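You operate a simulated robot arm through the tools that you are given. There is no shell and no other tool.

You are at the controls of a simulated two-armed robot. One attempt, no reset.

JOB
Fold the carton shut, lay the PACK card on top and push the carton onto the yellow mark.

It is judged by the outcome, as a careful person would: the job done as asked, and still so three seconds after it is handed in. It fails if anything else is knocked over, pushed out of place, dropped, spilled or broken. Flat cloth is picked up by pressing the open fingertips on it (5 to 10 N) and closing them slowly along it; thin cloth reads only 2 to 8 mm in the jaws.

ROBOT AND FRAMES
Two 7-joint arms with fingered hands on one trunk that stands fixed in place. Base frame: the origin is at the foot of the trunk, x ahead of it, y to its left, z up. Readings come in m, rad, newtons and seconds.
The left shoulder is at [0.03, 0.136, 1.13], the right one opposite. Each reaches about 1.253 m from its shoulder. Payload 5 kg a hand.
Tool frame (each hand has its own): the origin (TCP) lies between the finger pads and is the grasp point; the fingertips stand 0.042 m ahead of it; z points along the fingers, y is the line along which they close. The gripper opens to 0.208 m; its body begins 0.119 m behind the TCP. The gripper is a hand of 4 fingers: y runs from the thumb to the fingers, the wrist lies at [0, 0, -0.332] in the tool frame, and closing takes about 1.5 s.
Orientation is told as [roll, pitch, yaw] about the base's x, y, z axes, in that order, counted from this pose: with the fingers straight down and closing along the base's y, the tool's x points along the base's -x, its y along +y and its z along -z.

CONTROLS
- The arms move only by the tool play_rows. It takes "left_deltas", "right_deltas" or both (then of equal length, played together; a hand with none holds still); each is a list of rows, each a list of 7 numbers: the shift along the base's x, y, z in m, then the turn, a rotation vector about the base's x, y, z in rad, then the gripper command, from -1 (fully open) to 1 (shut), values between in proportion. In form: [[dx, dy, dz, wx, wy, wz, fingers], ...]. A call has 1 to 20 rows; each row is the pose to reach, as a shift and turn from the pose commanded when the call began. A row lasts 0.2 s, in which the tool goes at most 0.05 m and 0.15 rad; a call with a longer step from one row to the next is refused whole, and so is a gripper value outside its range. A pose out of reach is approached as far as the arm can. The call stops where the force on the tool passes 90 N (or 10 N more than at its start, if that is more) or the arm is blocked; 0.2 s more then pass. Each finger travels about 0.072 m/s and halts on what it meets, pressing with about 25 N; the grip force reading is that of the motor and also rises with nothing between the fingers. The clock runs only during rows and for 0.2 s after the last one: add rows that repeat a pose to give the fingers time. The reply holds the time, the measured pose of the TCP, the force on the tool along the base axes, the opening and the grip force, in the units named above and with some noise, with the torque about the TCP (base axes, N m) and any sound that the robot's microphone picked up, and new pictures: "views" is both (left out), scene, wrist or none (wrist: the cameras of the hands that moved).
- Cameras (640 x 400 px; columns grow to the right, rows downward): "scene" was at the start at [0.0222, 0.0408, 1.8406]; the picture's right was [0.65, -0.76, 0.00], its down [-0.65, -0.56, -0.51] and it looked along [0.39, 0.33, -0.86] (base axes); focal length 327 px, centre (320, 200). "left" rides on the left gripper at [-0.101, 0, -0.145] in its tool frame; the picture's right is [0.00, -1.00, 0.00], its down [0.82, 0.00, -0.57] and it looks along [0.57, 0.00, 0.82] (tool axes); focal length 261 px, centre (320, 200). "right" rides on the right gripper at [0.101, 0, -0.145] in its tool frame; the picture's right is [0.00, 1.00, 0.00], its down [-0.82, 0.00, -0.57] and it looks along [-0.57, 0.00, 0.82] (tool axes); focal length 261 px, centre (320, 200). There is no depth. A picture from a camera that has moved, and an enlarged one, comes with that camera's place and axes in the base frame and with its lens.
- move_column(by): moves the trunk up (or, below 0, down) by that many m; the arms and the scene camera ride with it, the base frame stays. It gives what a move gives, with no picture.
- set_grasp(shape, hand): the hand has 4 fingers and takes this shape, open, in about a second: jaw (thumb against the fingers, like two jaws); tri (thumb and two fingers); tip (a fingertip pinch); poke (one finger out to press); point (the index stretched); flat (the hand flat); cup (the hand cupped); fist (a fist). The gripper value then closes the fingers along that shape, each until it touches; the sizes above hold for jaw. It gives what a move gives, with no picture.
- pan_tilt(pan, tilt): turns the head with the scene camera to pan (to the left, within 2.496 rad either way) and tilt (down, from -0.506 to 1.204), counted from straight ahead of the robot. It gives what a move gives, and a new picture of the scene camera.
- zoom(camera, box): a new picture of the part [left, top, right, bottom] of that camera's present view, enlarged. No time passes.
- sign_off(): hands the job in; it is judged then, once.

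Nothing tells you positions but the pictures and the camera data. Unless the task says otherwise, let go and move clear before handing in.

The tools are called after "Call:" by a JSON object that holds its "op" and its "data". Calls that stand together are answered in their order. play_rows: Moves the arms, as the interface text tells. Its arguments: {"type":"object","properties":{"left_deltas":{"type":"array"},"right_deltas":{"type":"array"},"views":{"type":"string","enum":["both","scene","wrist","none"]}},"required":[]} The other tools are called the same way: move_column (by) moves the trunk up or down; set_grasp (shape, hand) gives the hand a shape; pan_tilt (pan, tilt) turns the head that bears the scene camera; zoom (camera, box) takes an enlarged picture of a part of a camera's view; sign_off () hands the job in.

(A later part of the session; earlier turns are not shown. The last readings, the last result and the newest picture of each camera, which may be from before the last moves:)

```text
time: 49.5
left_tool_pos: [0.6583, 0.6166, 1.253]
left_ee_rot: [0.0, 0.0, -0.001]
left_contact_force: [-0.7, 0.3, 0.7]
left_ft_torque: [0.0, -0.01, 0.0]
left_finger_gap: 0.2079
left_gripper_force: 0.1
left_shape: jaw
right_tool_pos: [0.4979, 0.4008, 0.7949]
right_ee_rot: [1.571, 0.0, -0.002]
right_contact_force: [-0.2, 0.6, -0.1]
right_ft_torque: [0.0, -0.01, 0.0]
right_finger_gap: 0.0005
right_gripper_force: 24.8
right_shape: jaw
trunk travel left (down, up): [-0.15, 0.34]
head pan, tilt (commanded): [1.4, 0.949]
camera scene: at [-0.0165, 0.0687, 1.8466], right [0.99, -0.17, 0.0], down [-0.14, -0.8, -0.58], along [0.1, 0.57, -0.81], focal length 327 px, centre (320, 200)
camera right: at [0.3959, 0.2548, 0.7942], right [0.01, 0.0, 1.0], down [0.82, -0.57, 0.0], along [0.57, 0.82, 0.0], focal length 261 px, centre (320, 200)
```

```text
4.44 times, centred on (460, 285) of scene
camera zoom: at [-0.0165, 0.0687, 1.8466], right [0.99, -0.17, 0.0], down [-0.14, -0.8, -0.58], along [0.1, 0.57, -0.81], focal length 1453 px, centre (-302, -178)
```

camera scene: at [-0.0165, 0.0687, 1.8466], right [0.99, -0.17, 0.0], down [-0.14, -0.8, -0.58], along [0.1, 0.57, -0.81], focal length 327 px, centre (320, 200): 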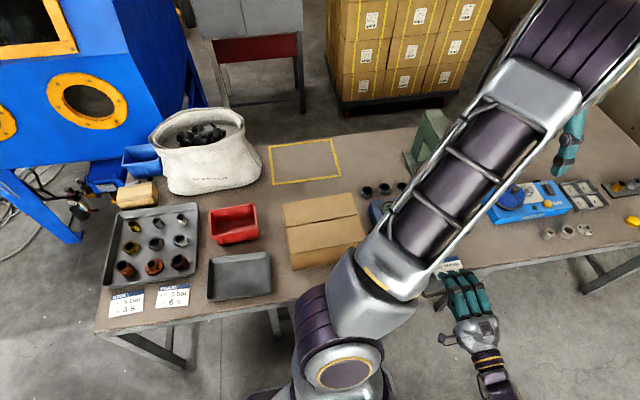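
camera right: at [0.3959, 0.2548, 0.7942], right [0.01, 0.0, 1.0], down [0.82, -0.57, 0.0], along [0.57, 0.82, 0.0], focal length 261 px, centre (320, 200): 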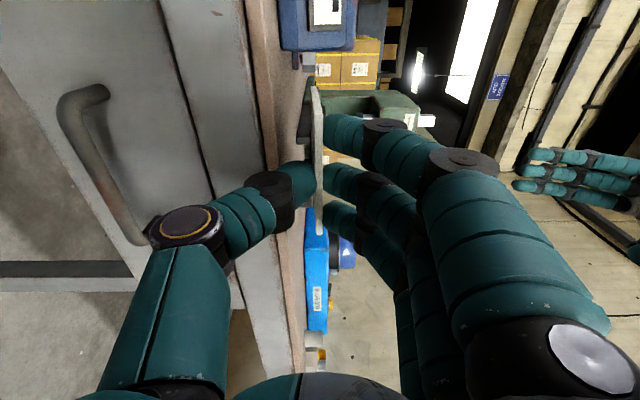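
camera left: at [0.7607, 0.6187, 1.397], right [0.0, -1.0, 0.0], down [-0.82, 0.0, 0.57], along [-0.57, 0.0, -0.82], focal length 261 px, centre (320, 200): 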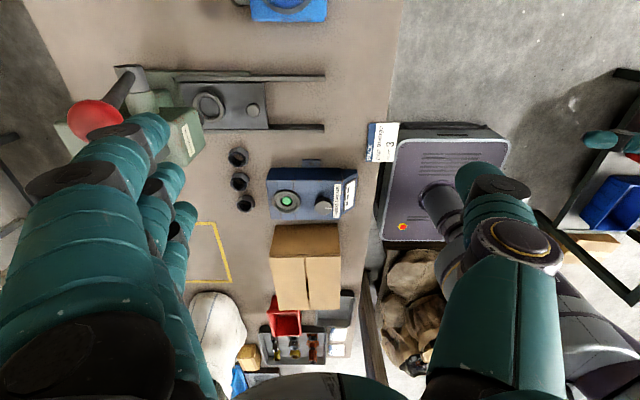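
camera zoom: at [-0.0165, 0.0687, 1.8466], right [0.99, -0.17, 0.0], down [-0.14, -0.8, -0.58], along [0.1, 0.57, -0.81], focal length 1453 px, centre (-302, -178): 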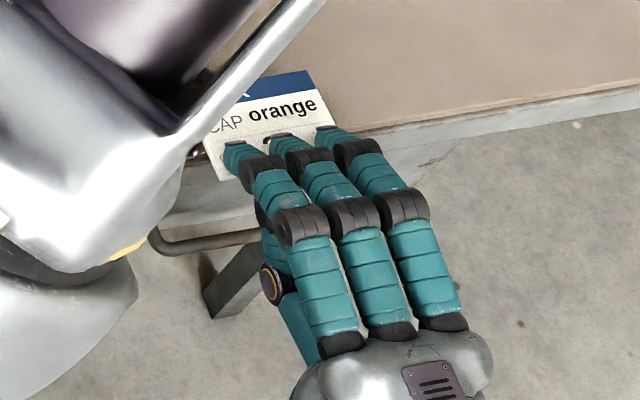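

The card is held firmly and horizontal. I'll lift it clear, then carry it toward the carton while turning the hand 45° so the right arm stays well away from the left shoulder.

Call:
{"op": "play_rows", "data": {"right_deltas": [[0, 0, 0.03, 0, 0, 0, 1.0], [0, 0, 0.07, 0, 0, 0, 1.0], [0, 0, 0.11, 0, 0, 0, 1.0], [0, 0, 0.15, 0, 0, 0, 1.0], [0, 0, 0.19, 0, 0, 0, 1.0], [0, 0, 0.23, 0, 0, 0, 1.0], [0, 0, 0.258, 0, 0, 0, 1.0], [-0.033, 0.011, 0.261, 0, 0, 0.087, 1.0], [-0.066, 0.022, 0.264, 0, 0, 0.174, 1.0], [-0.099, 0.033, 0.267, 0, 0, 0.262, 1.0], [-0.132, 0.044, 0.27, 0, 0, 0.349, 1.0], [-0.165, 0.055, 0.273, 0, 0, 0.436, 1.0], [-0.198, 0.066, 0.276, 0, 0, 0.524, 1.0], [-0.231, 0.077, 0.279, 0, 0, 0.611, 1.0], [-0.264, 0.088, 0.282, 0, 0, 0.698, 1.0], [-0.298, 0.1, 0.285, 0, 0, 0.785, 1.0]], "views": "both"}}

```text
time: 52.9
left_tool_pos: [0.6593, 0.6201, 1.2532]
left_ee_rot: [-0.001, -0.001, 0.0]
left_contact_force: [-1.1, 0.0, -0.3]
left_ft_torque: [-0.15, -0.08, 0.03]
left_finger_gap: 0.2077
left_gripper_force: 0.1
left_shape: jaw
right_tool_pos: [0.1998, 0.4994, 1.078]
right_ee_rot: [1.57, 0.002, 0.786]
right_contact_force: [-0.3, -0.4, 0.1]
right_ft_torque: [-0.03, 0.03, 0.06]
right_finger_gap: 0.0007
right_gripper_force: 25.0
right_shape: jaw
trunk travel left (down, up): [-0.15, 0.34]
head pan, tilt (commanded): [1.4, 0.949]
camera scene: at [-0.0171, 0.0699, 1.8465], right [0.99, -0.17, 0.0], down [-0.14, -0.8, -0.58], along [0.1, 0.57, -0.81], focal length 327 px, centre (320, 200)
camera right: at [0.23, 0.326, 1.0783], right [0.0, 0.0, 1.0], down [0.98, 0.17, 0.0], along [-0.17, 0.98, 0.0], focal length 261 px, centre (320, 200)
```

scene: 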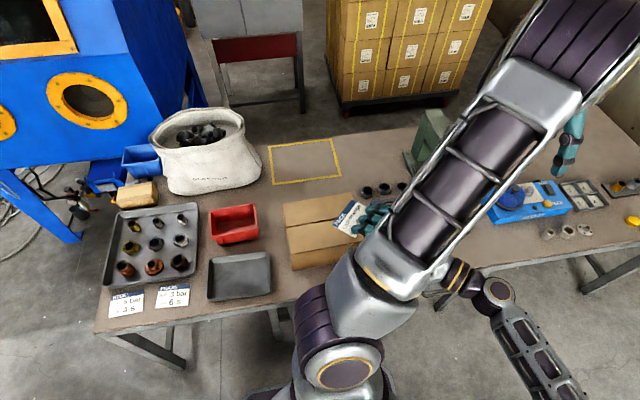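
right: 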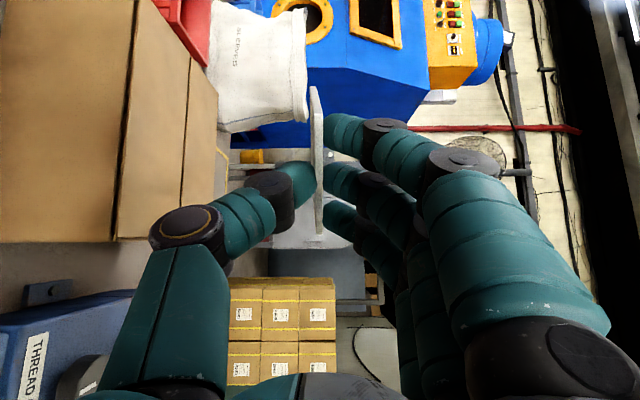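

The card is steady in the hand, right beside and above the carton. Next I'll turn another 15° and move over the carton, then tilt the hand downward so the card's far edge can touch down first.

Call:
{"op": "play_rows", "data": {"right_deltas": [[-0.012, 0.022, 0, 0, 0, 0.066, 1.0], [-0.025, 0.044, 0, 0, 0, 0.131, 1.0], [-0.038, 0.066, 0, 0, 0, 0.197, 1.0], [-0.05, 0.088, 0, 0, 0, 0.262, 1.0]], "views": "none"}}

Call:
{"op": "play_rows", "data": {"right_deltas": [[-0.004, 0.006, 0, -0.055, -0.0945, 0, 1.0], [-0.008, 0.013, 0, -0.109, -0.189, 0, 1.0], [-0.012, 0.02, 0, -0.164, -0.2835, 0, 1.0], [-0.016, 0.027, 0, -0.218, -0.378, 0, 1.0], [-0.02, 0.034, 0, -0.273, -0.4725, 0, 1.0], [-0.024, 0.041, 0, -0.327, -0.567, 0, 1.0], [-0.028, 0.046, 0, -0.382, -0.6615, 0, 1.0], [-0.031, 0.05, 0, -0.4365, -0.756, 0, 1.0]], "views": "both"}}

```text
time: 53.9
left_tool_pos: [0.6571, 0.6189, 1.2535]
left_ee_rot: [0.001, 0.0, 0.0]
left_contact_force: [-0.8, 0.8, 0.2]
left_ft_torque: [-0.13, -0.06, 0.03]
left_finger_gap: 0.2077
left_gripper_force: 0.0
left_shape: jaw
right_tool_pos: [0.15, 0.5882, 1.0792]
right_ee_rot: [1.571, 0.0, 1.046]
right_contact_force: [1.0, 0.1, -0.3]
right_ft_torque: [0.01, 0.01, 0.04]
right_finger_gap: 0.0004
right_gripper_force: 25.1
right_shape: jaw
trunk travel left (down, up): [-0.15, 0.34]
head pan, tilt (commanded): [1.4, 0.949]
```

```text
time: 55.7
left_tool_pos: [0.6575, 0.6178, 1.2544]
left_ee_rot: [0.001, -0.002, 0.0]
left_contact_force: [-1.0, 1.3, 0.2]
left_ft_torque: [-0.08, -0.17, 0.01]
left_finger_gap: 0.2078
left_gripper_force: 0.0
left_shape: jaw
right_tool_pos: [0.1179, 0.6373, 1.0781]
right_ee_rot: [0.694, 0.002, 1.045]
right_contact_force: [0.3, 0.6, -1.5]
right_ft_torque: [0.06, 0.06, 0.0]
right_finger_gap: 0.0005
right_gripper_force: 24.6
right_shape: jaw
trunk travel left (down, up): [-0.15, 0.34]
head pan, tilt (commanded): [1.4, 0.949]
camera scene: at [-0.0185, 0.0693, 1.8466], right [0.99, -0.17, 0.0], down [-0.14, -0.8, -0.58], along [0.1, 0.57, -0.81], focal length 327 px, centre (320, 200)
camera right: at [0.1465, 0.5041, 1.1896], right [-0.66, 0.39, 0.64], down [0.73, 0.52, 0.44], along [-0.17, 0.76, -0.63], focal length 261 px, centre (320, 200)
```

scene: 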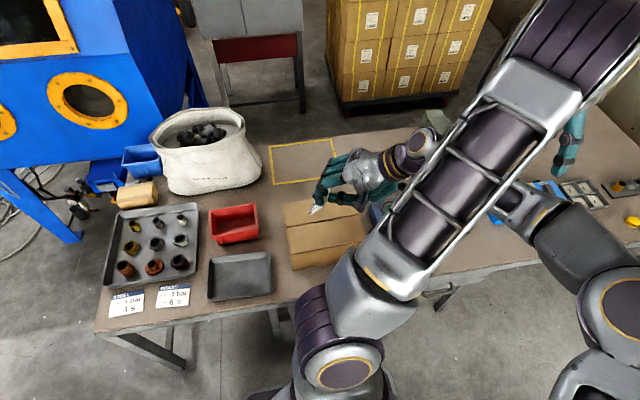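
right: 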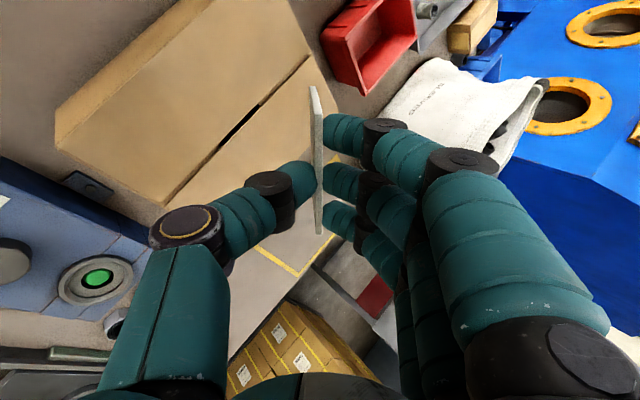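

Call:
{"op": "zoom", "data": {"camera": "scene", "box": [270, 120, 430, 280]}}

```text
2.50 times, centred on (350, 200) of scene
camera zoom: at [-0.0185, 0.0693, 1.8466], right [0.99, -0.17, 0.0], down [-0.14, -0.8, -0.58], along [0.1, 0.57, -0.81], focal length 817 px, centre (245, 200)
```

zoom: 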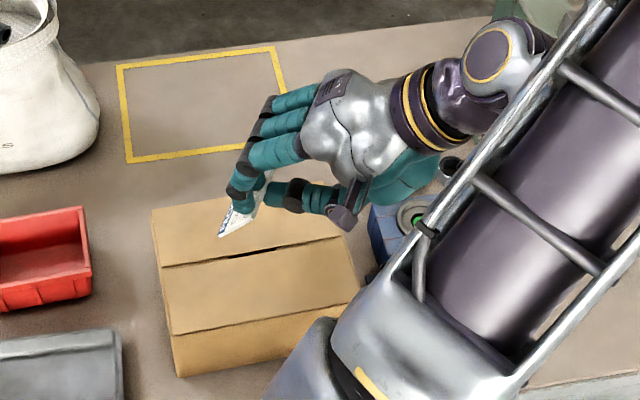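

The card hangs above the middle of the carton top. I'll lower it, slowing near the surface.

Call:
{"op": "play_rows", "data": {"right_deltas": [[0, 0, -0.025, 0, 0, 0, 1.0], [0, 0, -0.05, 0, 0, 0, 1.0], [0, 0, -0.07, 0, 0, 0, 1.0], [0, 0, -0.08, 0, 0, 0, 1.0], [0, 0, -0.086, 0, 0, 0, 1.0]], "views": "both"}}

Call:
{"op": "zoom", "data": {"camera": "scene", "box": [270, 120, 430, 280]}}

```text
time: 56.9
left_tool_pos: [0.6592, 0.6176, 1.253]
left_ee_rot: [-0.001, -0.001, 0.0]
left_contact_force: [-0.6, 0.0, 0.0]
left_ft_torque: [-0.02, 0.03, 0.0]
left_finger_gap: 0.2081
left_gripper_force: 0.1
left_shape: jaw
right_tool_pos: [0.1195, 0.6377, 0.9923]
right_ee_rot: [0.697, 0.0, 1.046]
right_contact_force: [-0.2, 0.8, 1.1]
right_ft_torque: [-0.04, -0.04, 0.02]
right_finger_gap: 0.0003
right_gripper_force: 25.0
right_shape: jaw
trunk travel left (down, up): [-0.15, 0.34]
head pan, tilt (commanded): [1.4, 0.949]
camera scene: at [-0.0165, 0.0691, 1.8466], right [0.99, -0.17, 0.0], down [-0.14, -0.8, -0.58], along [0.1, 0.57, -0.81], focal length 327 px, centre (320, 200)
camera right: at [0.1476, 0.5041, 1.1036], right [-0.66, 0.39, 0.64], down [0.73, 0.52, 0.44], along [-0.17, 0.76, -0.63], focal length 261 px, centre (320, 200)
```

scene: 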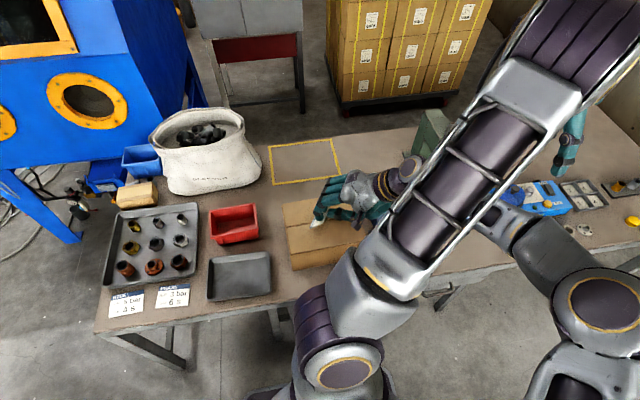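
right: 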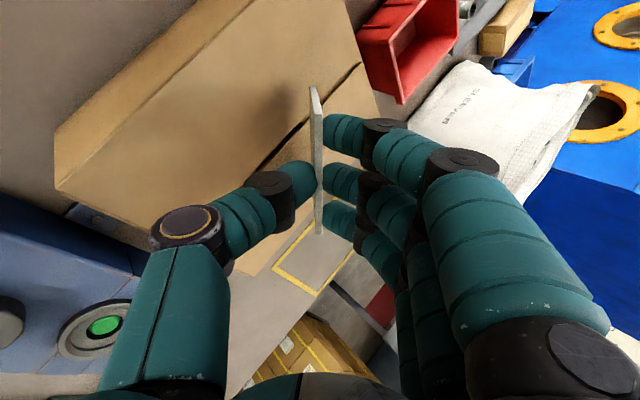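

```text
2.50 times, centred on (350, 200) of scene
camera zoom: at [-0.0165, 0.0691, 1.8466], right [0.99, -0.17, 0.0], down [-0.14, -0.8, -0.58], along [0.1, 0.57, -0.81], focal length 817 px, centre (245, 200)
```

zoom: 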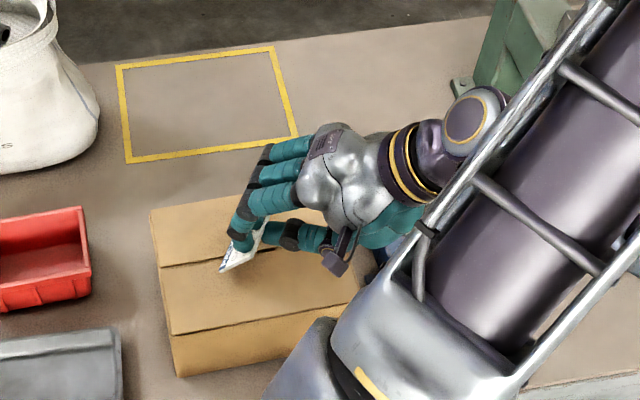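

Call:
{"op": "play_rows", "data": {"right_deltas": [[0, 0, -0.004, 0, 0, 0, 1.0], [0, 0, -0.008, 0, 0, 0, 1.0], [0, 0, -0.011, 0, 0, 0, 1.0], [0, 0, -0.014, 0, 0, 0, 1.0]], "views": "scene"}}

Call:
{"op": "zoom", "data": {"camera": "scene", "box": [290, 160, 390, 250]}}

```text
time: 57.9
left_tool_pos: [0.6589, 0.6183, 1.2525]
left_ee_rot: [0.0, -0.002, 0.0]
left_contact_force: [0.8, -0.1, -0.6]
left_ft_torque: [0.03, 0.01, 0.04]
left_finger_gap: 0.2077
left_gripper_force: 0.0
left_shape: jaw
right_tool_pos: [0.118, 0.6381, 0.9794]
right_ee_rot: [0.699, -0.001, 1.047]
right_contact_force: [-0.1, -0.1, -1.2]
right_ft_torque: [-0.02, 0.0, -0.01]
right_finger_gap: 0.0007
right_gripper_force: 25.0
right_shape: jaw
trunk travel left (down, up): [-0.15, 0.34]
head pan, tilt (commanded): [1.4, 0.949]
camera scene: at [-0.0166, 0.0688, 1.8466], right [0.99, -0.17, 0.0], down [-0.14, -0.8, -0.58], along [0.1, 0.57, -0.81], focal length 327 px, centre (320, 200)
```

scene: 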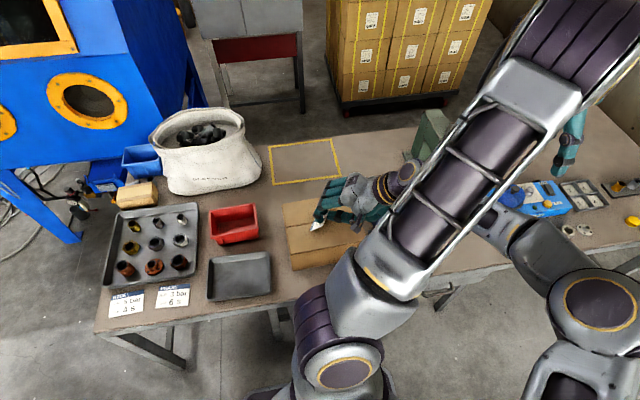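

```text
4.44 times, centred on (340, 205) of scene
camera zoom: at [-0.0166, 0.0688, 1.8466], right [0.99, -0.17, 0.0], down [-0.14, -0.8, -0.58], along [0.1, 0.57, -0.81], focal length 1453 px, centre (231, 178)
```

zoom: 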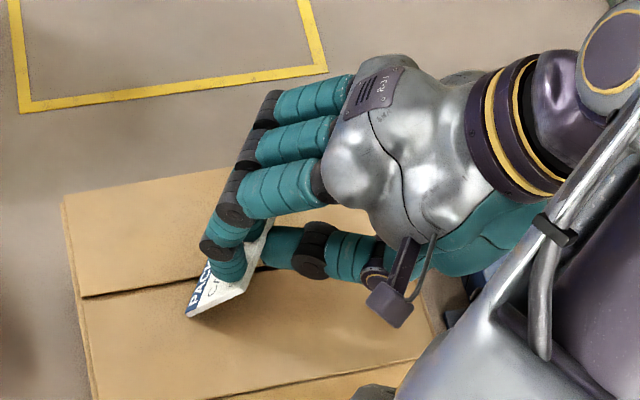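

Call:
{"op": "play_rows", "data": {"right_deltas": [[0, 0, -0.003, 0, 0, 0, 1.0], [0, 0, -0.005, 0, 0, 0, 1.0], [0, 0, -0.007, 0, 0, 0, 1.0]], "views": "none"}}

```text
time: 58.7
left_tool_pos: [0.6582, 0.6172, 1.254]
left_ee_rot: [0.0, 0.0, 0.001]
left_contact_force: [0.1, 0.1, 0.3]
left_ft_torque: [-0.02, -0.03, 0.05]
left_finger_gap: 0.2079
left_gripper_force: 0.1
left_shape: jaw
right_tool_pos: [0.12, 0.6368, 0.9735]
right_ee_rot: [0.698, 0.0, 1.045]
right_contact_force: [2.1, -1.9, 6.1]
right_ft_torque: [0.28, 0.07, -0.09]
right_finger_gap: 0.0007
right_gripper_force: 25.3
right_shape: jaw
trunk travel left (down, up): [-0.15, 0.34]
head pan, tilt (commanded): [1.4, 0.949]
```

The card's far edge is resting on the carton (6 N). I'll open slowly so the thumb lowers the card toward flat.

Call:
{"op": "play_rows", "data": {"right_deltas": [[0, 0, 0, 0, 0, 0, 0.92], [0, 0, 0, 0, 0, 0, 0.85], [0, 0, 0, 0, 0, 0, 0.78], [0, 0, 0, 0, 0, 0, 0.7], [0, 0, 0, 0, 0, 0, 0.62], [0, 0, 0, 0, 0, 0, 0.62]], "views": "both"}}

Call:
{"op": "zoom", "data": {"camera": "scene", "box": [290, 160, 390, 250]}}

Call:
{"op": "zoom", "data": {"camera": "right", "box": [200, 60, 440, 260]}}

```text
time: 60.1
left_tool_pos: [0.6588, 0.6165, 1.2524]
left_ee_rot: [0.001, 0.0, 0.001]
left_contact_force: [-0.4, -0.1, -0.1]
left_ft_torque: [-0.01, -0.01, 0.03]
left_finger_gap: 0.2078
left_gripper_force: 0.0
left_shape: jaw
right_tool_pos: [0.118, 0.6376, 0.9726]
right_ee_rot: [0.698, -0.001, 1.047]
right_contact_force: [0.3, -0.4, -0.1]
right_ft_torque: [0.02, 0.04, -0.03]
right_finger_gap: 0.0388
right_gripper_force: 0.0
right_shape: jaw
trunk travel left (down, up): [-0.15, 0.34]
head pan, tilt (commanded): [1.4, 0.949]
camera scene: at [-0.0166, 0.0688, 1.8466], right [0.99, -0.17, 0.0], down [-0.14, -0.8, -0.58], along [0.1, 0.57, -0.81], focal length 327 px, centre (320, 200)
camera right: at [0.1474, 0.504, 1.0832], right [-0.66, 0.39, 0.64], down [0.73, 0.52, 0.44], along [-0.17, 0.76, -0.63], focal length 261 px, centre (320, 200)
```

scene: 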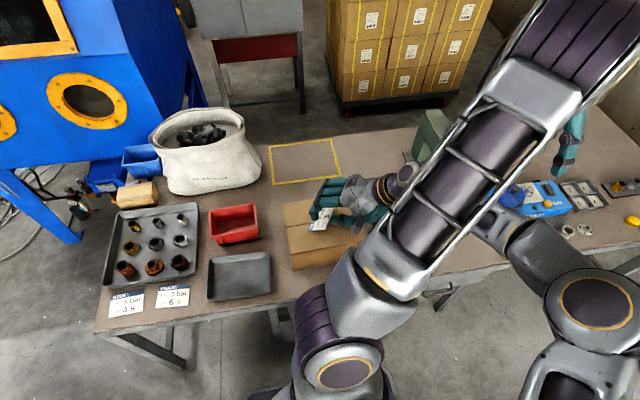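
right: 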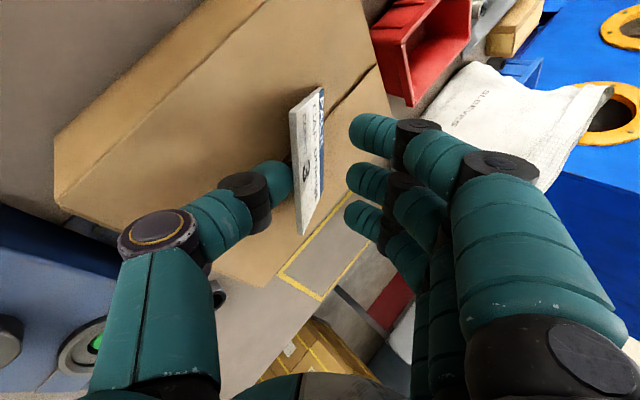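

```text
4.44 times, centred on (340, 205) of scene
camera zoom: at [-0.0166, 0.0688, 1.8466], right [0.99, -0.17, 0.0], down [-0.14, -0.8, -0.58], along [0.1, 0.57, -0.81], focal length 1453 px, centre (231, 178)
```

zoom: 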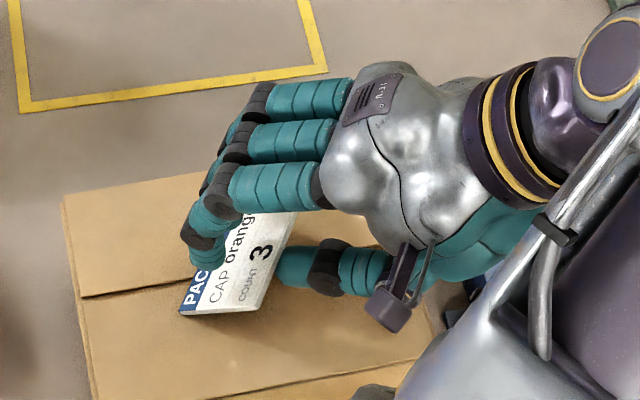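

```text
2.00 times, centred on (320, 160) of right
camera zoom: at [0.1474, 0.504, 1.0832], right [-0.66, 0.39, 0.64], down [0.73, 0.52, 0.44], along [-0.17, 0.76, -0.63], focal length 521 px, centre (320, 280)
```

zoom: 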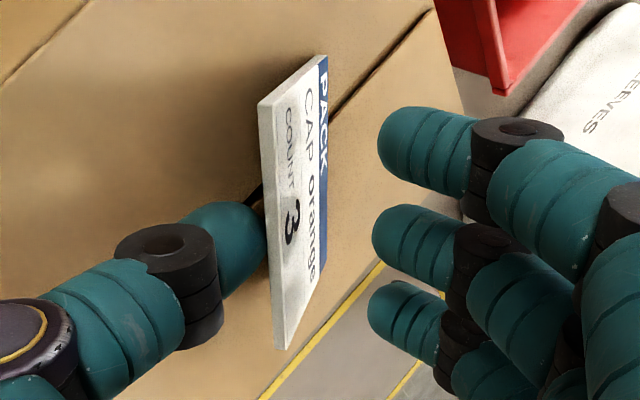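

It works: the card leans on the thumb and is easing down. I'll open a bit more.

Call:
{"op": "play_rows", "data": {"right_deltas": [[0, 0, 0, 0, 0, 0, 0.55], [0, 0, 0, 0, 0, 0, 0.48], [0, 0, 0, 0, 0, 0, 0.42], [0, 0, 0, 0, 0, 0, 0.42]], "views": "wrist"}}

Call:
{"op": "zoom", "data": {"camera": "right", "box": [180, 60, 420, 260]}}

Call:
{"op": "zoom", "data": {"camera": "scene", "box": [290, 160, 390, 250]}}

```text
time: 61.1
left_tool_pos: [0.6592, 0.6169, 1.2532]
left_ee_rot: [0.001, 0.001, 0.0]
left_contact_force: [-0.1, -0.3, 0.5]
left_ft_torque: [0.03, 0.02, 0.01]
left_finger_gap: 0.2077
left_gripper_force: 0.1
left_shape: jaw
right_tool_pos: [0.1178, 0.6393, 0.9729]
right_ee_rot: [0.699, 0.002, 1.046]
right_contact_force: [0.3, 0.0, -0.9]
right_ft_torque: [-0.02, -0.01, -0.03]
right_finger_gap: 0.0598
right_gripper_force: 0.2
right_shape: jaw
trunk travel left (down, up): [-0.15, 0.34]
head pan, tilt (commanded): [1.4, 0.949]
camera right: at [0.1474, 0.504, 1.0832], right [-0.66, 0.39, 0.64], down [0.73, 0.52, 0.44], along [-0.17, 0.76, -0.63], focal length 261 px, centre (320, 200)
```

right: 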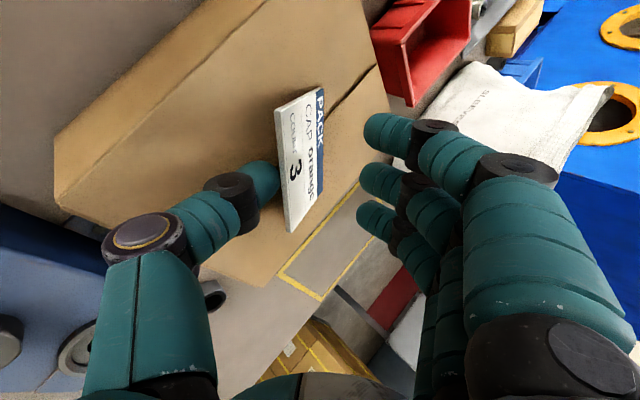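

```text
2.00 times, centred on (300, 160) of right
camera zoom: at [0.1474, 0.504, 1.0832], right [-0.66, 0.39, 0.64], down [0.73, 0.52, 0.44], along [-0.17, 0.76, -0.63], focal length 521 px, centre (360, 280)
```

zoom: 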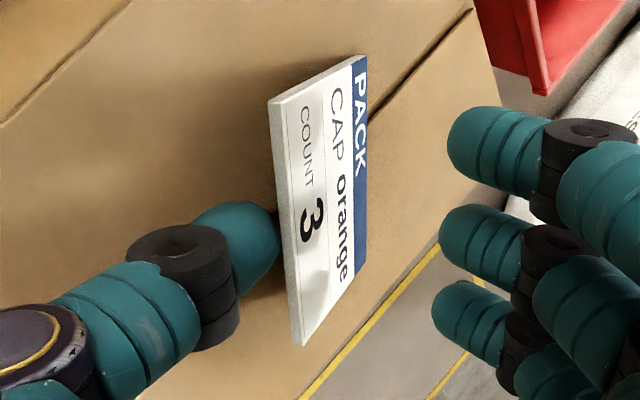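

```text
4.44 times, centred on (340, 205) of scene
camera zoom: at [-0.0166, 0.0688, 1.8466], right [0.99, -0.17, 0.0], down [-0.14, -0.8, -0.58], along [0.1, 0.57, -0.81], focal length 1453 px, centre (231, 178)
```

zoom: 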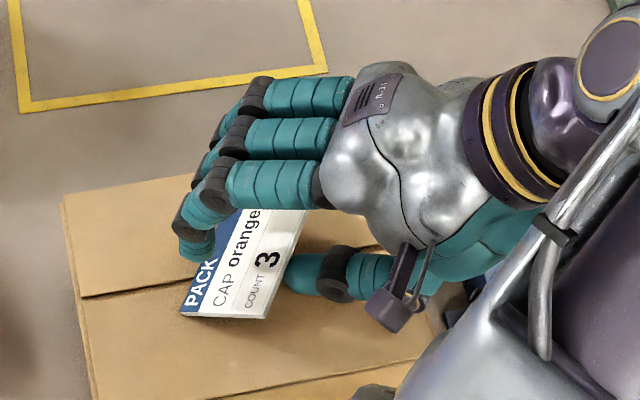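

The card is down to roughly 25–30° with its far edge on the carton. I'll slide the thumb out backward, at a shallow upward angle, letting the card settle flat.

Call:
{"op": "play_rows", "data": {"right_deltas": [[0.012, -0.007, 0.004, 0, 0, 0, 0.42], [0.026, -0.015, 0.009, 0, 0, 0, 0.42], [0.041, -0.0235, 0.014, 0, 0, 0, 0.42], [0.057, -0.033, 0.02, 0, 0, 0, 0.42], [0.073, -0.042, 0.028, 0, 0, 0, 0.42], [0.085, -0.05, 0.038, 0, 0, 0, 0.42]], "views": "both"}}

Call:
{"op": "zoom", "data": {"camera": "scene", "box": [270, 150, 400, 270]}}

```text
time: 62.5
left_tool_pos: [0.6581, 0.617, 1.2533]
left_ee_rot: [0.0, -0.002, 0.0]
left_contact_force: [-0.4, -0.1, 0.2]
left_ft_torque: [0.04, 0.02, 0.01]
left_finger_gap: 0.2079
left_gripper_force: 0.1
left_shape: jaw
right_tool_pos: [0.2044, 0.5865, 1.0104]
right_ee_rot: [0.697, 0.0, 1.048]
right_contact_force: [-0.9, -0.3, -0.6]
right_ft_torque: [-0.01, -0.01, 0.01]
right_finger_gap: 0.0596
right_gripper_force: 0.1
right_shape: jaw
trunk travel left (down, up): [-0.15, 0.34]
head pan, tilt (commanded): [1.4, 0.949]
camera scene: at [-0.0165, 0.0683, 1.8466], right [0.99, -0.17, 0.0], down [-0.14, -0.8, -0.58], along [0.1, 0.57, -0.81], focal length 327 px, centre (320, 200)
camera right: at [0.2328, 0.4528, 1.1211], right [-0.66, 0.39, 0.64], down [0.73, 0.53, 0.44], along [-0.17, 0.76, -0.63], focal length 261 px, centre (320, 200)
```

scene: 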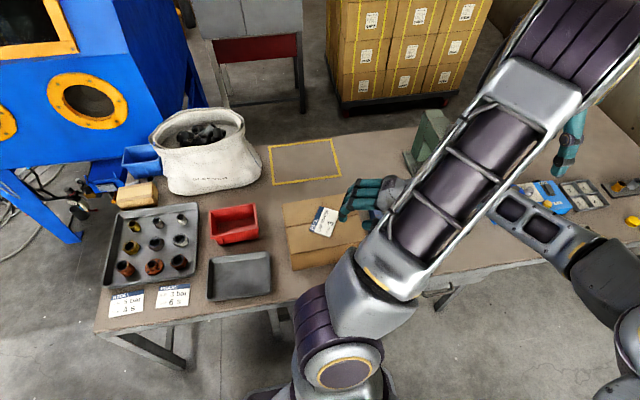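
right: 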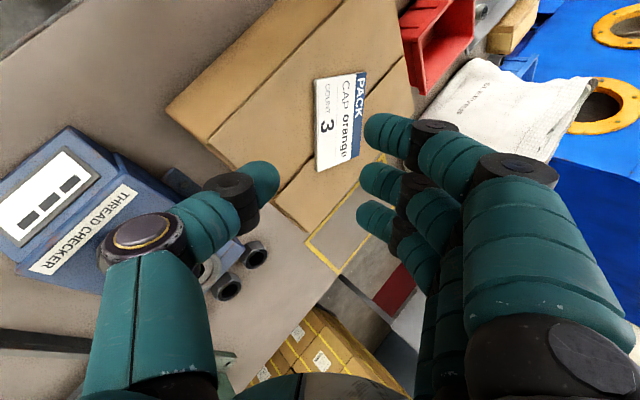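

```text
3.33 times, centred on (335, 210) of scene
camera zoom: at [-0.0165, 0.0683, 1.8466], right [0.99, -0.17, 0.0], down [-0.14, -0.8, -0.58], along [0.1, 0.57, -0.81], focal length 1090 px, centre (270, 167)
```

zoom: 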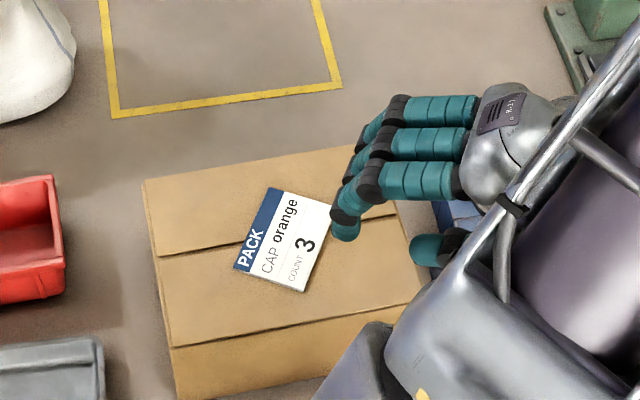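

The PACK card is lying flat in the middle of the closed carton. Now I'll withdraw the right hand up and back, out of the way.

Call:
{"op": "play_rows", "data": {"right_deltas": [[0.012, -0.007, 0.03, 0, 0, 0, 0.42], [0.025, -0.014, 0.065, 0, 0, 0, 0.42], [0.04, -0.024, 0.1, 0, 0, 0, 0.42], [0.065, -0.045, 0.125, 0, 0, 0, 0.42], [0.09, -0.08, 0.135, 0, 0, 0, 0.42], [0.115, -0.12, 0.14, 0, 0, 0, 0.42], [0.14, -0.16, 0.14, 0, 0, 0, 0.42], [0.165, -0.2, 0.14, 0, 0, 0, 0.42], [0.19, -0.24, 0.14, 0, 0, 0, 0.42], [0.215, -0.28, 0.14, 0, 0, 0, 0.42], [0.24, -0.32, 0.14, 0, 0, 0, 0.42], [0.265, -0.36, 0.14, 0, 0, 0, 0.42], [0.29, -0.4, 0.14, 0, 0, 0, 0.42], [0.316, -0.437, 0.14, 0, 0, 0, 0.42]], "views": "scene"}}

Call:
{"op": "zoom", "data": {"camera": "scene", "box": [240, 110, 400, 280]}}

```text
time: 65.5
left_tool_pos: [0.6597, 0.6167, 1.2529]
left_ee_rot: [0.001, 0.001, 0.0]
left_contact_force: [0.5, -1.0, -0.3]
left_ft_torque: [0.17, 0.09, -0.03]
left_finger_gap: 0.2078
left_gripper_force: 0.2
left_shape: jaw
right_tool_pos: [0.5203, 0.1485, 1.1494]
right_ee_rot: [0.701, -0.001, 1.047]
right_contact_force: [0.1, -0.4, -0.3]
right_ft_torque: [0.0, -0.02, 0.0]
right_finger_gap: 0.0601
right_gripper_force: 0.1
right_shape: jaw
trunk travel left (down, up): [-0.15, 0.34]
head pan, tilt (commanded): [1.4, 0.949]
camera scene: at [-0.016, 0.0671, 1.8466], right [0.99, -0.17, 0.0], down [-0.14, -0.8, -0.58], along [0.1, 0.57, -0.81], focal length 327 px, centre (320, 200)
```

scene: 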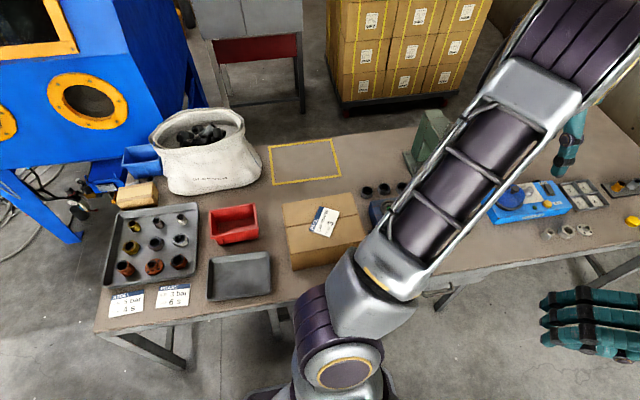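

```text
2.35 times, centred on (320, 195) of scene
camera zoom: at [-0.016, 0.0671, 1.8466], right [0.99, -0.17, 0.0], down [-0.14, -0.8, -0.58], along [0.1, 0.57, -0.81], focal length 769 px, centre (320, 212)
```

zoom: 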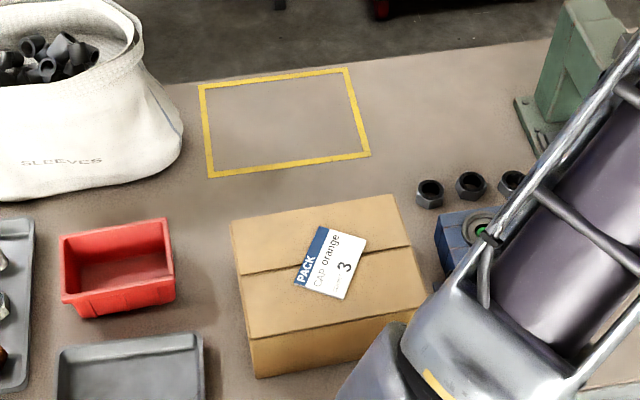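

The card sits cleanly in the middle of the closed carton, and the mark is straight behind it. To push from the near side my left wrist needs more room below the shoulder, so I'll raise the trunk by 0.25 m first (everything rides up, nothing is touching).

Call:
{"op": "move_column", "data": {"by": 0.25}}

```text
time: 68.0
left_tool_pos: [0.6601, 0.617, 1.502]
left_ee_rot: [0.0, 0.001, -0.001]
left_contact_force: [0.5, -0.3, -0.4]
left_ft_torque: [-0.01, -0.01, 0.02]
left_finger_gap: 0.2081
left_gripper_force: 0.1
left_shape: jaw
right_tool_pos: [0.5206, 0.152, 1.4004]
right_ee_rot: [0.698, -0.001, 1.047]
right_contact_force: [0.4, 0.8, 0.4]
right_ft_torque: [-0.02, 0.0, -0.04]
right_finger_gap: 0.0601
right_gripper_force: 0.0
right_shape: jaw
trunk travel left (down, up): [-0.4, 0.09]
head pan, tilt (commanded): [1.4, 0.949]
```

Next I'll bring the left hand over to a free spot in front of the table edge (x 0.38, y 0.45), turning it so the spread thumb and fingers form a two-point pusher along x.

Call:
{"op": "play_rows", "data": {"left_deltas": [[-0.02, -0.012, -0.029, 0, 0, 0.1295, -0.7], [-0.04, -0.024, -0.057, 0, 0, 0.259, -0.44], [-0.06, -0.036, -0.086, 0, 0, 0.3885, -0.44], [-0.08, -0.048, -0.115, 0, 0, 0.518, -0.44], [-0.1, -0.06, -0.144, 0, 0, 0.6475, -0.44], [-0.12, -0.072, -0.172, 0, 0, 0.777, -0.44], [-0.14, -0.084, -0.201, 0, 0, 0.9065, -0.44], [-0.16, -0.095, -0.23, 0, 0, 1.036, -0.44], [-0.18, -0.107, -0.258, 0, 0, 1.1655, -0.44], [-0.2, -0.119, -0.287, 0, 0, 1.295, -0.44], [-0.22, -0.131, -0.316, 0, 0, 1.4245, -0.44], [-0.24, -0.143, -0.345, 0, 0, 1.554, -0.44], [-0.26, -0.155, -0.373, 0, 0, 1.6835, -0.44], [-0.28, -0.167, -0.402, 0, 0, 1.813, -0.44]], "views": "both"}}

```text
time: 71.0
left_tool_pos: [0.3768, 0.4529, 1.1001]
left_ee_rot: [0.001, 0.0, 1.813]
left_contact_force: [-0.5, -0.6, 0.3]
left_ft_torque: [-0.02, 0.06, 0.0]
left_finger_gap: 0.1501
left_gripper_force: 0.0
left_shape: jaw
right_tool_pos: [0.5196, 0.1511, 1.3998]
right_ee_rot: [0.698, 0.0, 1.047]
right_contact_force: [-0.2, 0.9, -0.4]
right_ft_torque: [-0.16, -0.06, 0.06]
right_finger_gap: 0.0597
right_gripper_force: 0.1
right_shape: jaw
trunk travel left (down, up): [-0.4, 0.09]
head pan, tilt (commanded): [1.4, 0.949]
camera scene: at [-0.0171, 0.0706, 2.0965], right [0.99, -0.17, 0.0], down [-0.14, -0.8, -0.58], along [0.1, 0.57, -0.81], focal length 327 px, centre (320, 200)
camera left: at [0.3525, 0.5502, 1.2451], right [0.97, 0.25, 0.0], down [0.2, -0.8, 0.57], along [0.14, -0.55, -0.82], focal length 261 px, centre (320, 200)
```

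scene: 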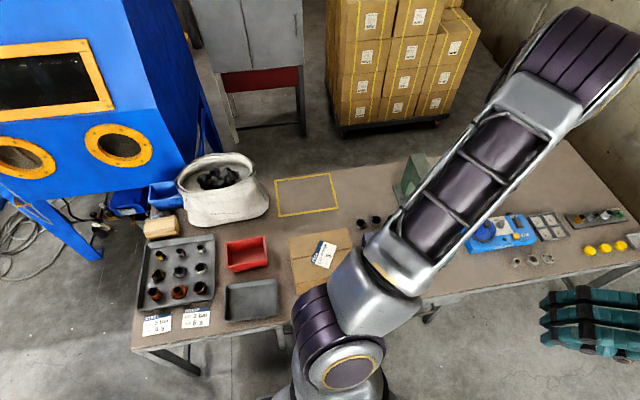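
left: 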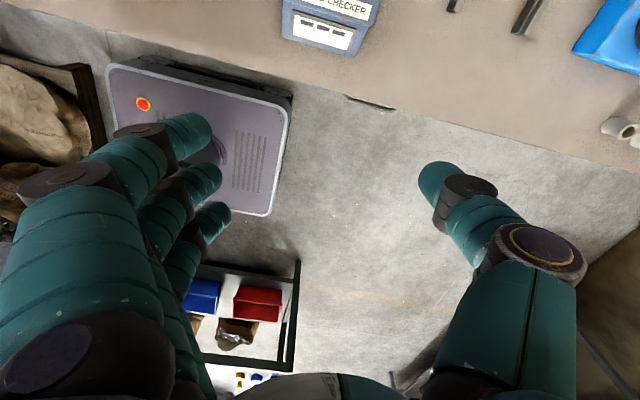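

Call:
{"op": "play_rows", "data": {"left_deltas": [[0, -0.005, -0.045, 0, 0, 0, -0.44], [0, -0.01, -0.09, 0, 0, 0, -0.44], [0, -0.01, -0.135, 0, 0, 0, -0.44], [0, -0.01, -0.18, 0, 0, 0, -0.44], [0, -0.01, -0.225, 0, 0, 0, -0.44], [0, -0.01, -0.25, 0, 0, 0, -0.44], [0, -0.01, -0.27, 0, 0, 0, -0.44]], "views": "both"}}

```text
time: 72.6
left_tool_pos: [0.3786, 0.4408, 0.8312]
left_ee_rot: [-0.003, -0.001, 1.814]
left_contact_force: [0.4, 1.4, -0.1]
left_ft_torque: [-0.04, 0.06, -0.01]
left_finger_gap: 0.15
left_gripper_force: 0.1
left_shape: jaw
right_tool_pos: [0.5213, 0.1507, 1.3988]
right_ee_rot: [0.698, 0.001, 1.047]
right_contact_force: [-0.1, 1.4, -0.1]
right_ft_torque: [-0.04, 0.05, 0.03]
right_finger_gap: 0.0599
right_gripper_force: 0.2
right_shape: jaw
trunk travel left (down, up): [-0.4, 0.09]
head pan, tilt (commanded): [1.4, 0.949]
camera scene: at [-0.016, 0.0692, 2.0966], right [0.99, -0.17, 0.0], down [-0.14, -0.8, -0.58], along [0.1, 0.57, -0.81], focal length 327 px, centre (320, 200)
camera left: at [0.3538, 0.539, 0.9758], right [0.97, 0.24, 0.0], down [0.2, -0.8, 0.57], along [0.14, -0.55, -0.82], focal length 261 px, centre (320, 200)
```

scene: 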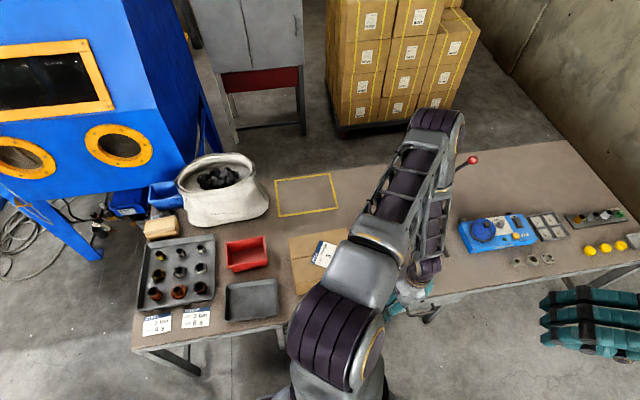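
left: 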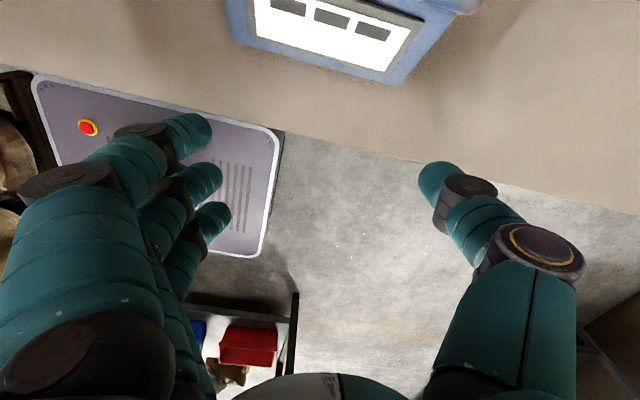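

Hand is low in front of the table edge. Now I'll move it along −x to sit in front of the carton's near wall, staying at y 0.44.

Call:
{"op": "play_rows", "data": {"left_deltas": [[-0.03, 0, 0, 0, 0, 0, -0.44], [-0.06, 0, 0, 0, 0, 0, -0.44], [-0.09, 0, 0, 0, 0, 0, -0.44], [-0.12, 0, 0, 0, 0, 0, -0.44], [-0.15, 0, 0, 0, 0, 0, -0.44], [-0.18, 0, 0, 0, 0, 0, -0.44], [-0.21, 0, 0, 0, 0, 0, -0.44], [-0.24, 0, 0, 0, 0, 0, -0.44], [-0.265, 0, 0, 0, 0, 0, -0.44], [-0.285, 0, 0, 0, 0, 0, -0.44]], "views": "both"}}

```text
time: 74.8
left_tool_pos: [0.0927, 0.4402, 0.8305]
left_ee_rot: [-0.002, 0.0, 1.81]
left_contact_force: [0.0, -0.1, -0.2]
left_ft_torque: [0.02, -0.01, -0.01]
left_finger_gap: 0.1503
left_gripper_force: 0.1
left_shape: jaw
right_tool_pos: [0.5198, 0.1501, 1.3999]
right_ee_rot: [0.7, -0.001, 1.045]
right_contact_force: [-0.9, 0.4, 0.0]
right_ft_torque: [0.0, -0.08, -0.01]
right_finger_gap: 0.0601
right_gripper_force: 0.0
right_shape: jaw
trunk travel left (down, up): [-0.4, 0.09]
head pan, tilt (commanded): [1.4, 0.949]
camera scene: at [-0.0178, 0.0686, 2.0966], right [0.99, -0.17, 0.0], down [-0.14, -0.8, -0.58], along [0.1, 0.57, -0.81], focal length 327 px, centre (320, 200)
camera left: at [0.0688, 0.5387, 0.9765], right [0.97, 0.24, 0.0], down [0.2, -0.8, 0.57], along [0.14, -0.55, -0.82], focal length 261 px, centre (320, 200)
```

scene: 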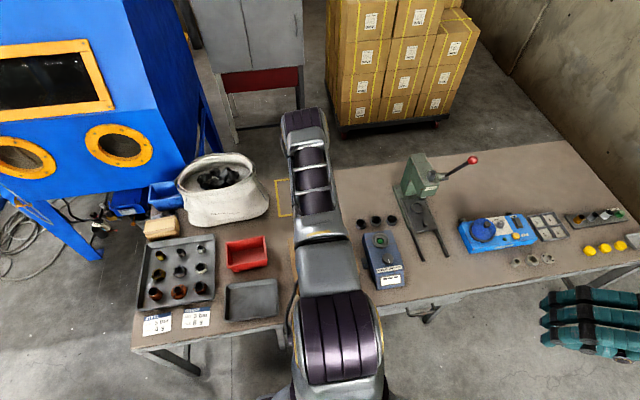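
left: 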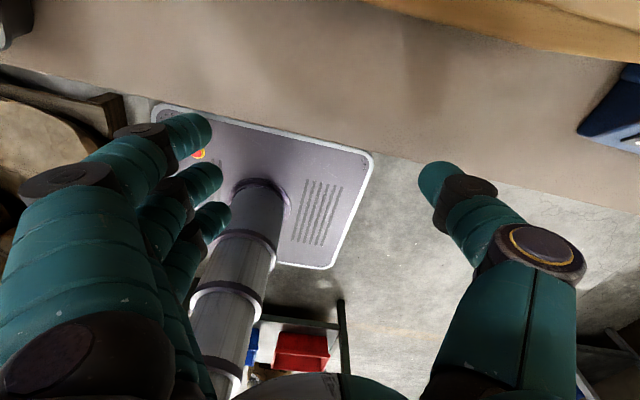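

The hand reached its place in front of the carton. My left arm now hides the carton from the head camera, so let me check whether the right wrist camera can watch the push.

Call:
{"op": "zoom", "data": {"camera": "right", "box": [0, 0, 640, 400]}}

```text
1.00 times, centred on (320, 200) of right (not enlarged: the box is as wide or as high as the picture)
camera zoom: at [0.5486, 0.0161, 1.5109], right [-0.66, 0.39, 0.64], down [0.73, 0.52, 0.44], along [-0.17, 0.76, -0.63], focal length 261 px, centre (320, 200)
```

zoom: 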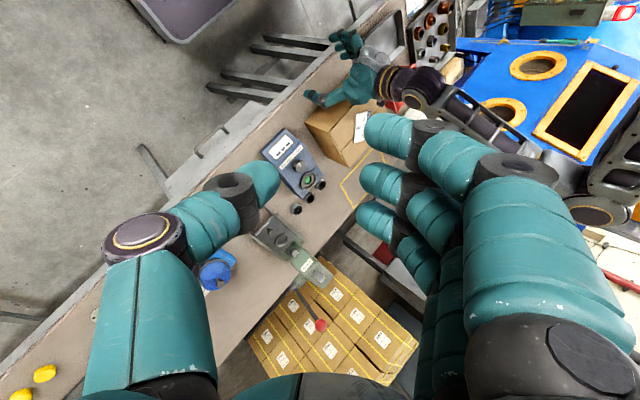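

The right wrist camera sees everything I need. I'll open the right hand to unblock its view.

Call:
{"op": "play_rows", "data": {"right_deltas": [[0, 0, 0, 0, 0, 0, -1], [0, 0, 0, 0, 0, 0, -1], [0, 0, 0, 0, 0, 0, -1], [0, 0, 0, 0, 0, 0, -1], [0, 0, 0, 0, 0, 0, -1], [0, 0, 0, 0, 0, 0, -1]], "views": "wrist"}}

Call:
{"op": "zoom", "data": {"camera": "right", "box": [270, 30, 430, 230]}}

```text
time: 76.2
left_tool_pos: [0.0933, 0.441, 0.8319]
left_ee_rot: [0.0, 0.0, 1.814]
left_contact_force: [-0.6, 1.3, 0.2]
left_ft_torque: [0.0, 0.05, 0.01]
left_finger_gap: 0.15
left_gripper_force: 0.0
left_shape: jaw
right_tool_pos: [0.5205, 0.1504, 1.3993]
right_ee_rot: [0.699, 0.001, 1.048]
right_contact_force: [0.2, 0.5, -1.8]
right_ft_torque: [0.01, 0.01, 0.01]
right_finger_gap: 0.2081
right_gripper_force: 0.0
right_shape: jaw
trunk travel left (down, up): [-0.4, 0.09]
head pan, tilt (commanded): [1.4, 0.949]
camera right: at [0.5493, 0.0163, 1.5105], right [-0.66, 0.39, 0.64], down [0.73, 0.52, 0.44], along [-0.17, 0.76, -0.63], focal length 261 px, centre (320, 200)
```

right: 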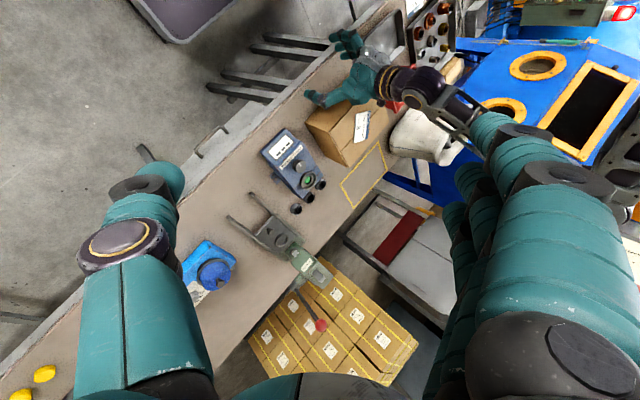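

```text
2.00 times, centred on (350, 130) of right
camera zoom: at [0.5493, 0.0163, 1.5105], right [-0.66, 0.39, 0.64], down [0.73, 0.52, 0.44], along [-0.17, 0.76, -0.63], focal length 521 px, centre (260, 340)
```

zoom: 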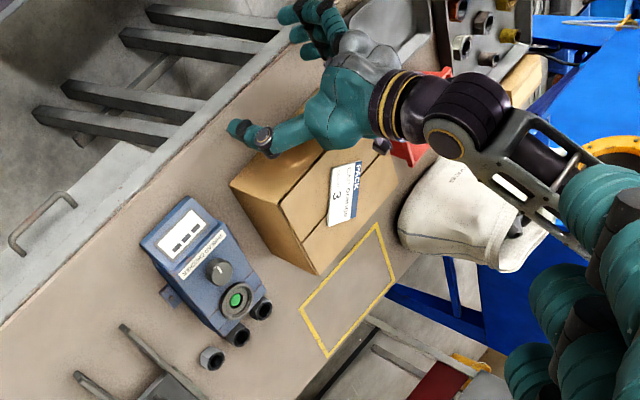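

The view is excellent: carton, card, mark and pushing hand are all visible. I'll approach the near wall slowly until both contacts touch.

Call:
{"op": "play_rows", "data": {"left_deltas": [[0, 0.015, 0, 0, 0, 0, -0.44], [0, 0.03, 0, 0, 0, 0, -0.44], [0, 0.045, 0, 0, 0, 0, -0.44], [0, 0.055, 0, 0, 0, 0, -0.44], [0, 0.062, 0, 0, 0, 0, -0.44]], "views": "wrist"}}

Call:
{"op": "zoom", "data": {"camera": "right", "box": [290, 20, 410, 160]}}

```text
time: 77.4
left_tool_pos: [0.0932, 0.503, 0.8317]
left_ee_rot: [0.0, 0.0, 1.812]
left_contact_force: [-0.2, -0.1, 0.5]
left_ft_torque: [0.03, -0.02, 0.0]
left_finger_gap: 0.1501
left_gripper_force: 0.1
left_shape: jaw
right_tool_pos: [0.5214, 0.1495, 1.3993]
right_ee_rot: [0.699, -0.001, 1.047]
right_contact_force: [-0.2, 0.3, 0.4]
right_ft_torque: [0.03, -0.01, -0.01]
right_finger_gap: 0.2079
right_gripper_force: 0.0
right_shape: jaw
trunk travel left (down, up): [-0.4, 0.09]
head pan, tilt (commanded): [1.4, 0.949]
camera left: at [0.0687, 0.6012, 0.9764], right [0.97, 0.24, 0.0], down [0.2, -0.8, 0.57], along [0.14, -0.55, -0.82], focal length 261 px, centre (320, 200)
```

left: 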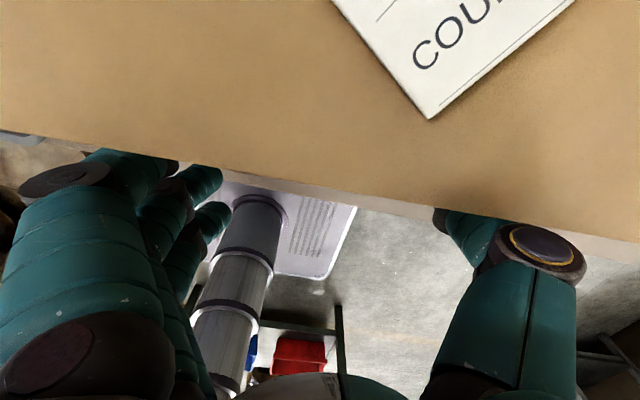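

```text
2.86 times, centred on (350, 90) of right
camera zoom: at [0.5494, 0.0163, 1.5105], right [-0.66, 0.39, 0.64], down [0.73, 0.52, 0.44], along [-0.17, 0.76, -0.63], focal length 745 px, centre (234, 514)
```

zoom: 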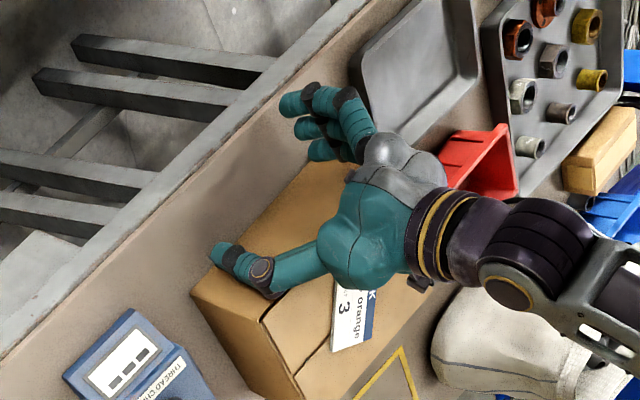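

Call:
{"op": "play_rows", "data": {"left_deltas": [[0, 0.006, 0, 0, 0, 0, -0.44], [0, 0.012, 0, 0, 0, 0, -0.44], [0, 0.018, 0, 0, 0, 0, -0.44]], "views": "none"}}

Call:
{"op": "zoom", "data": {"camera": "right", "box": [290, 20, 430, 200]}}

```text
time: 78.2
left_tool_pos: [0.094, 0.5204, 0.8308]
left_ee_rot: [0.0, 0.003, 1.813]
left_contact_force: [1.9, -4.5, 0.1]
left_ft_torque: [0.25, 0.07, -0.48]
left_finger_gap: 0.1499
left_gripper_force: 0.0
left_shape: jaw
right_tool_pos: [0.5211, 0.1497, 1.3999]
right_ee_rot: [0.7, -0.001, 1.046]
right_contact_force: [-0.7, -0.5, -0.1]
right_ft_torque: [0.02, 0.01, 0.02]
right_finger_gap: 0.2077
right_gripper_force: 0.1
right_shape: jaw
trunk travel left (down, up): [-0.4, 0.09]
head pan, tilt (commanded): [1.4, 0.949]
```

```text
2.22 times, centred on (360, 110) of right
camera zoom: at [0.5496, 0.0157, 1.5104], right [-0.66, 0.39, 0.64], down [0.73, 0.52, 0.44], along [-0.17, 0.76, -0.63], focal length 579 px, centre (231, 400)
```

zoom: 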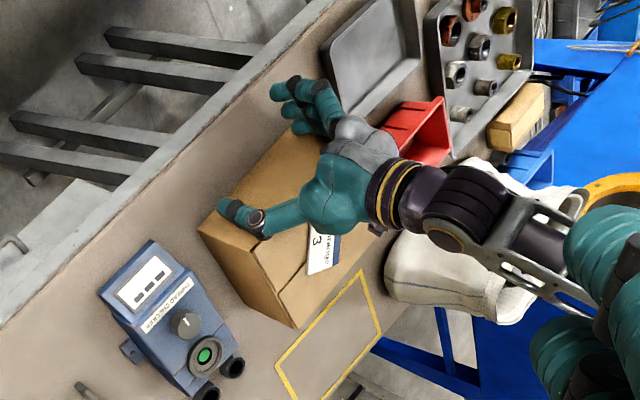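

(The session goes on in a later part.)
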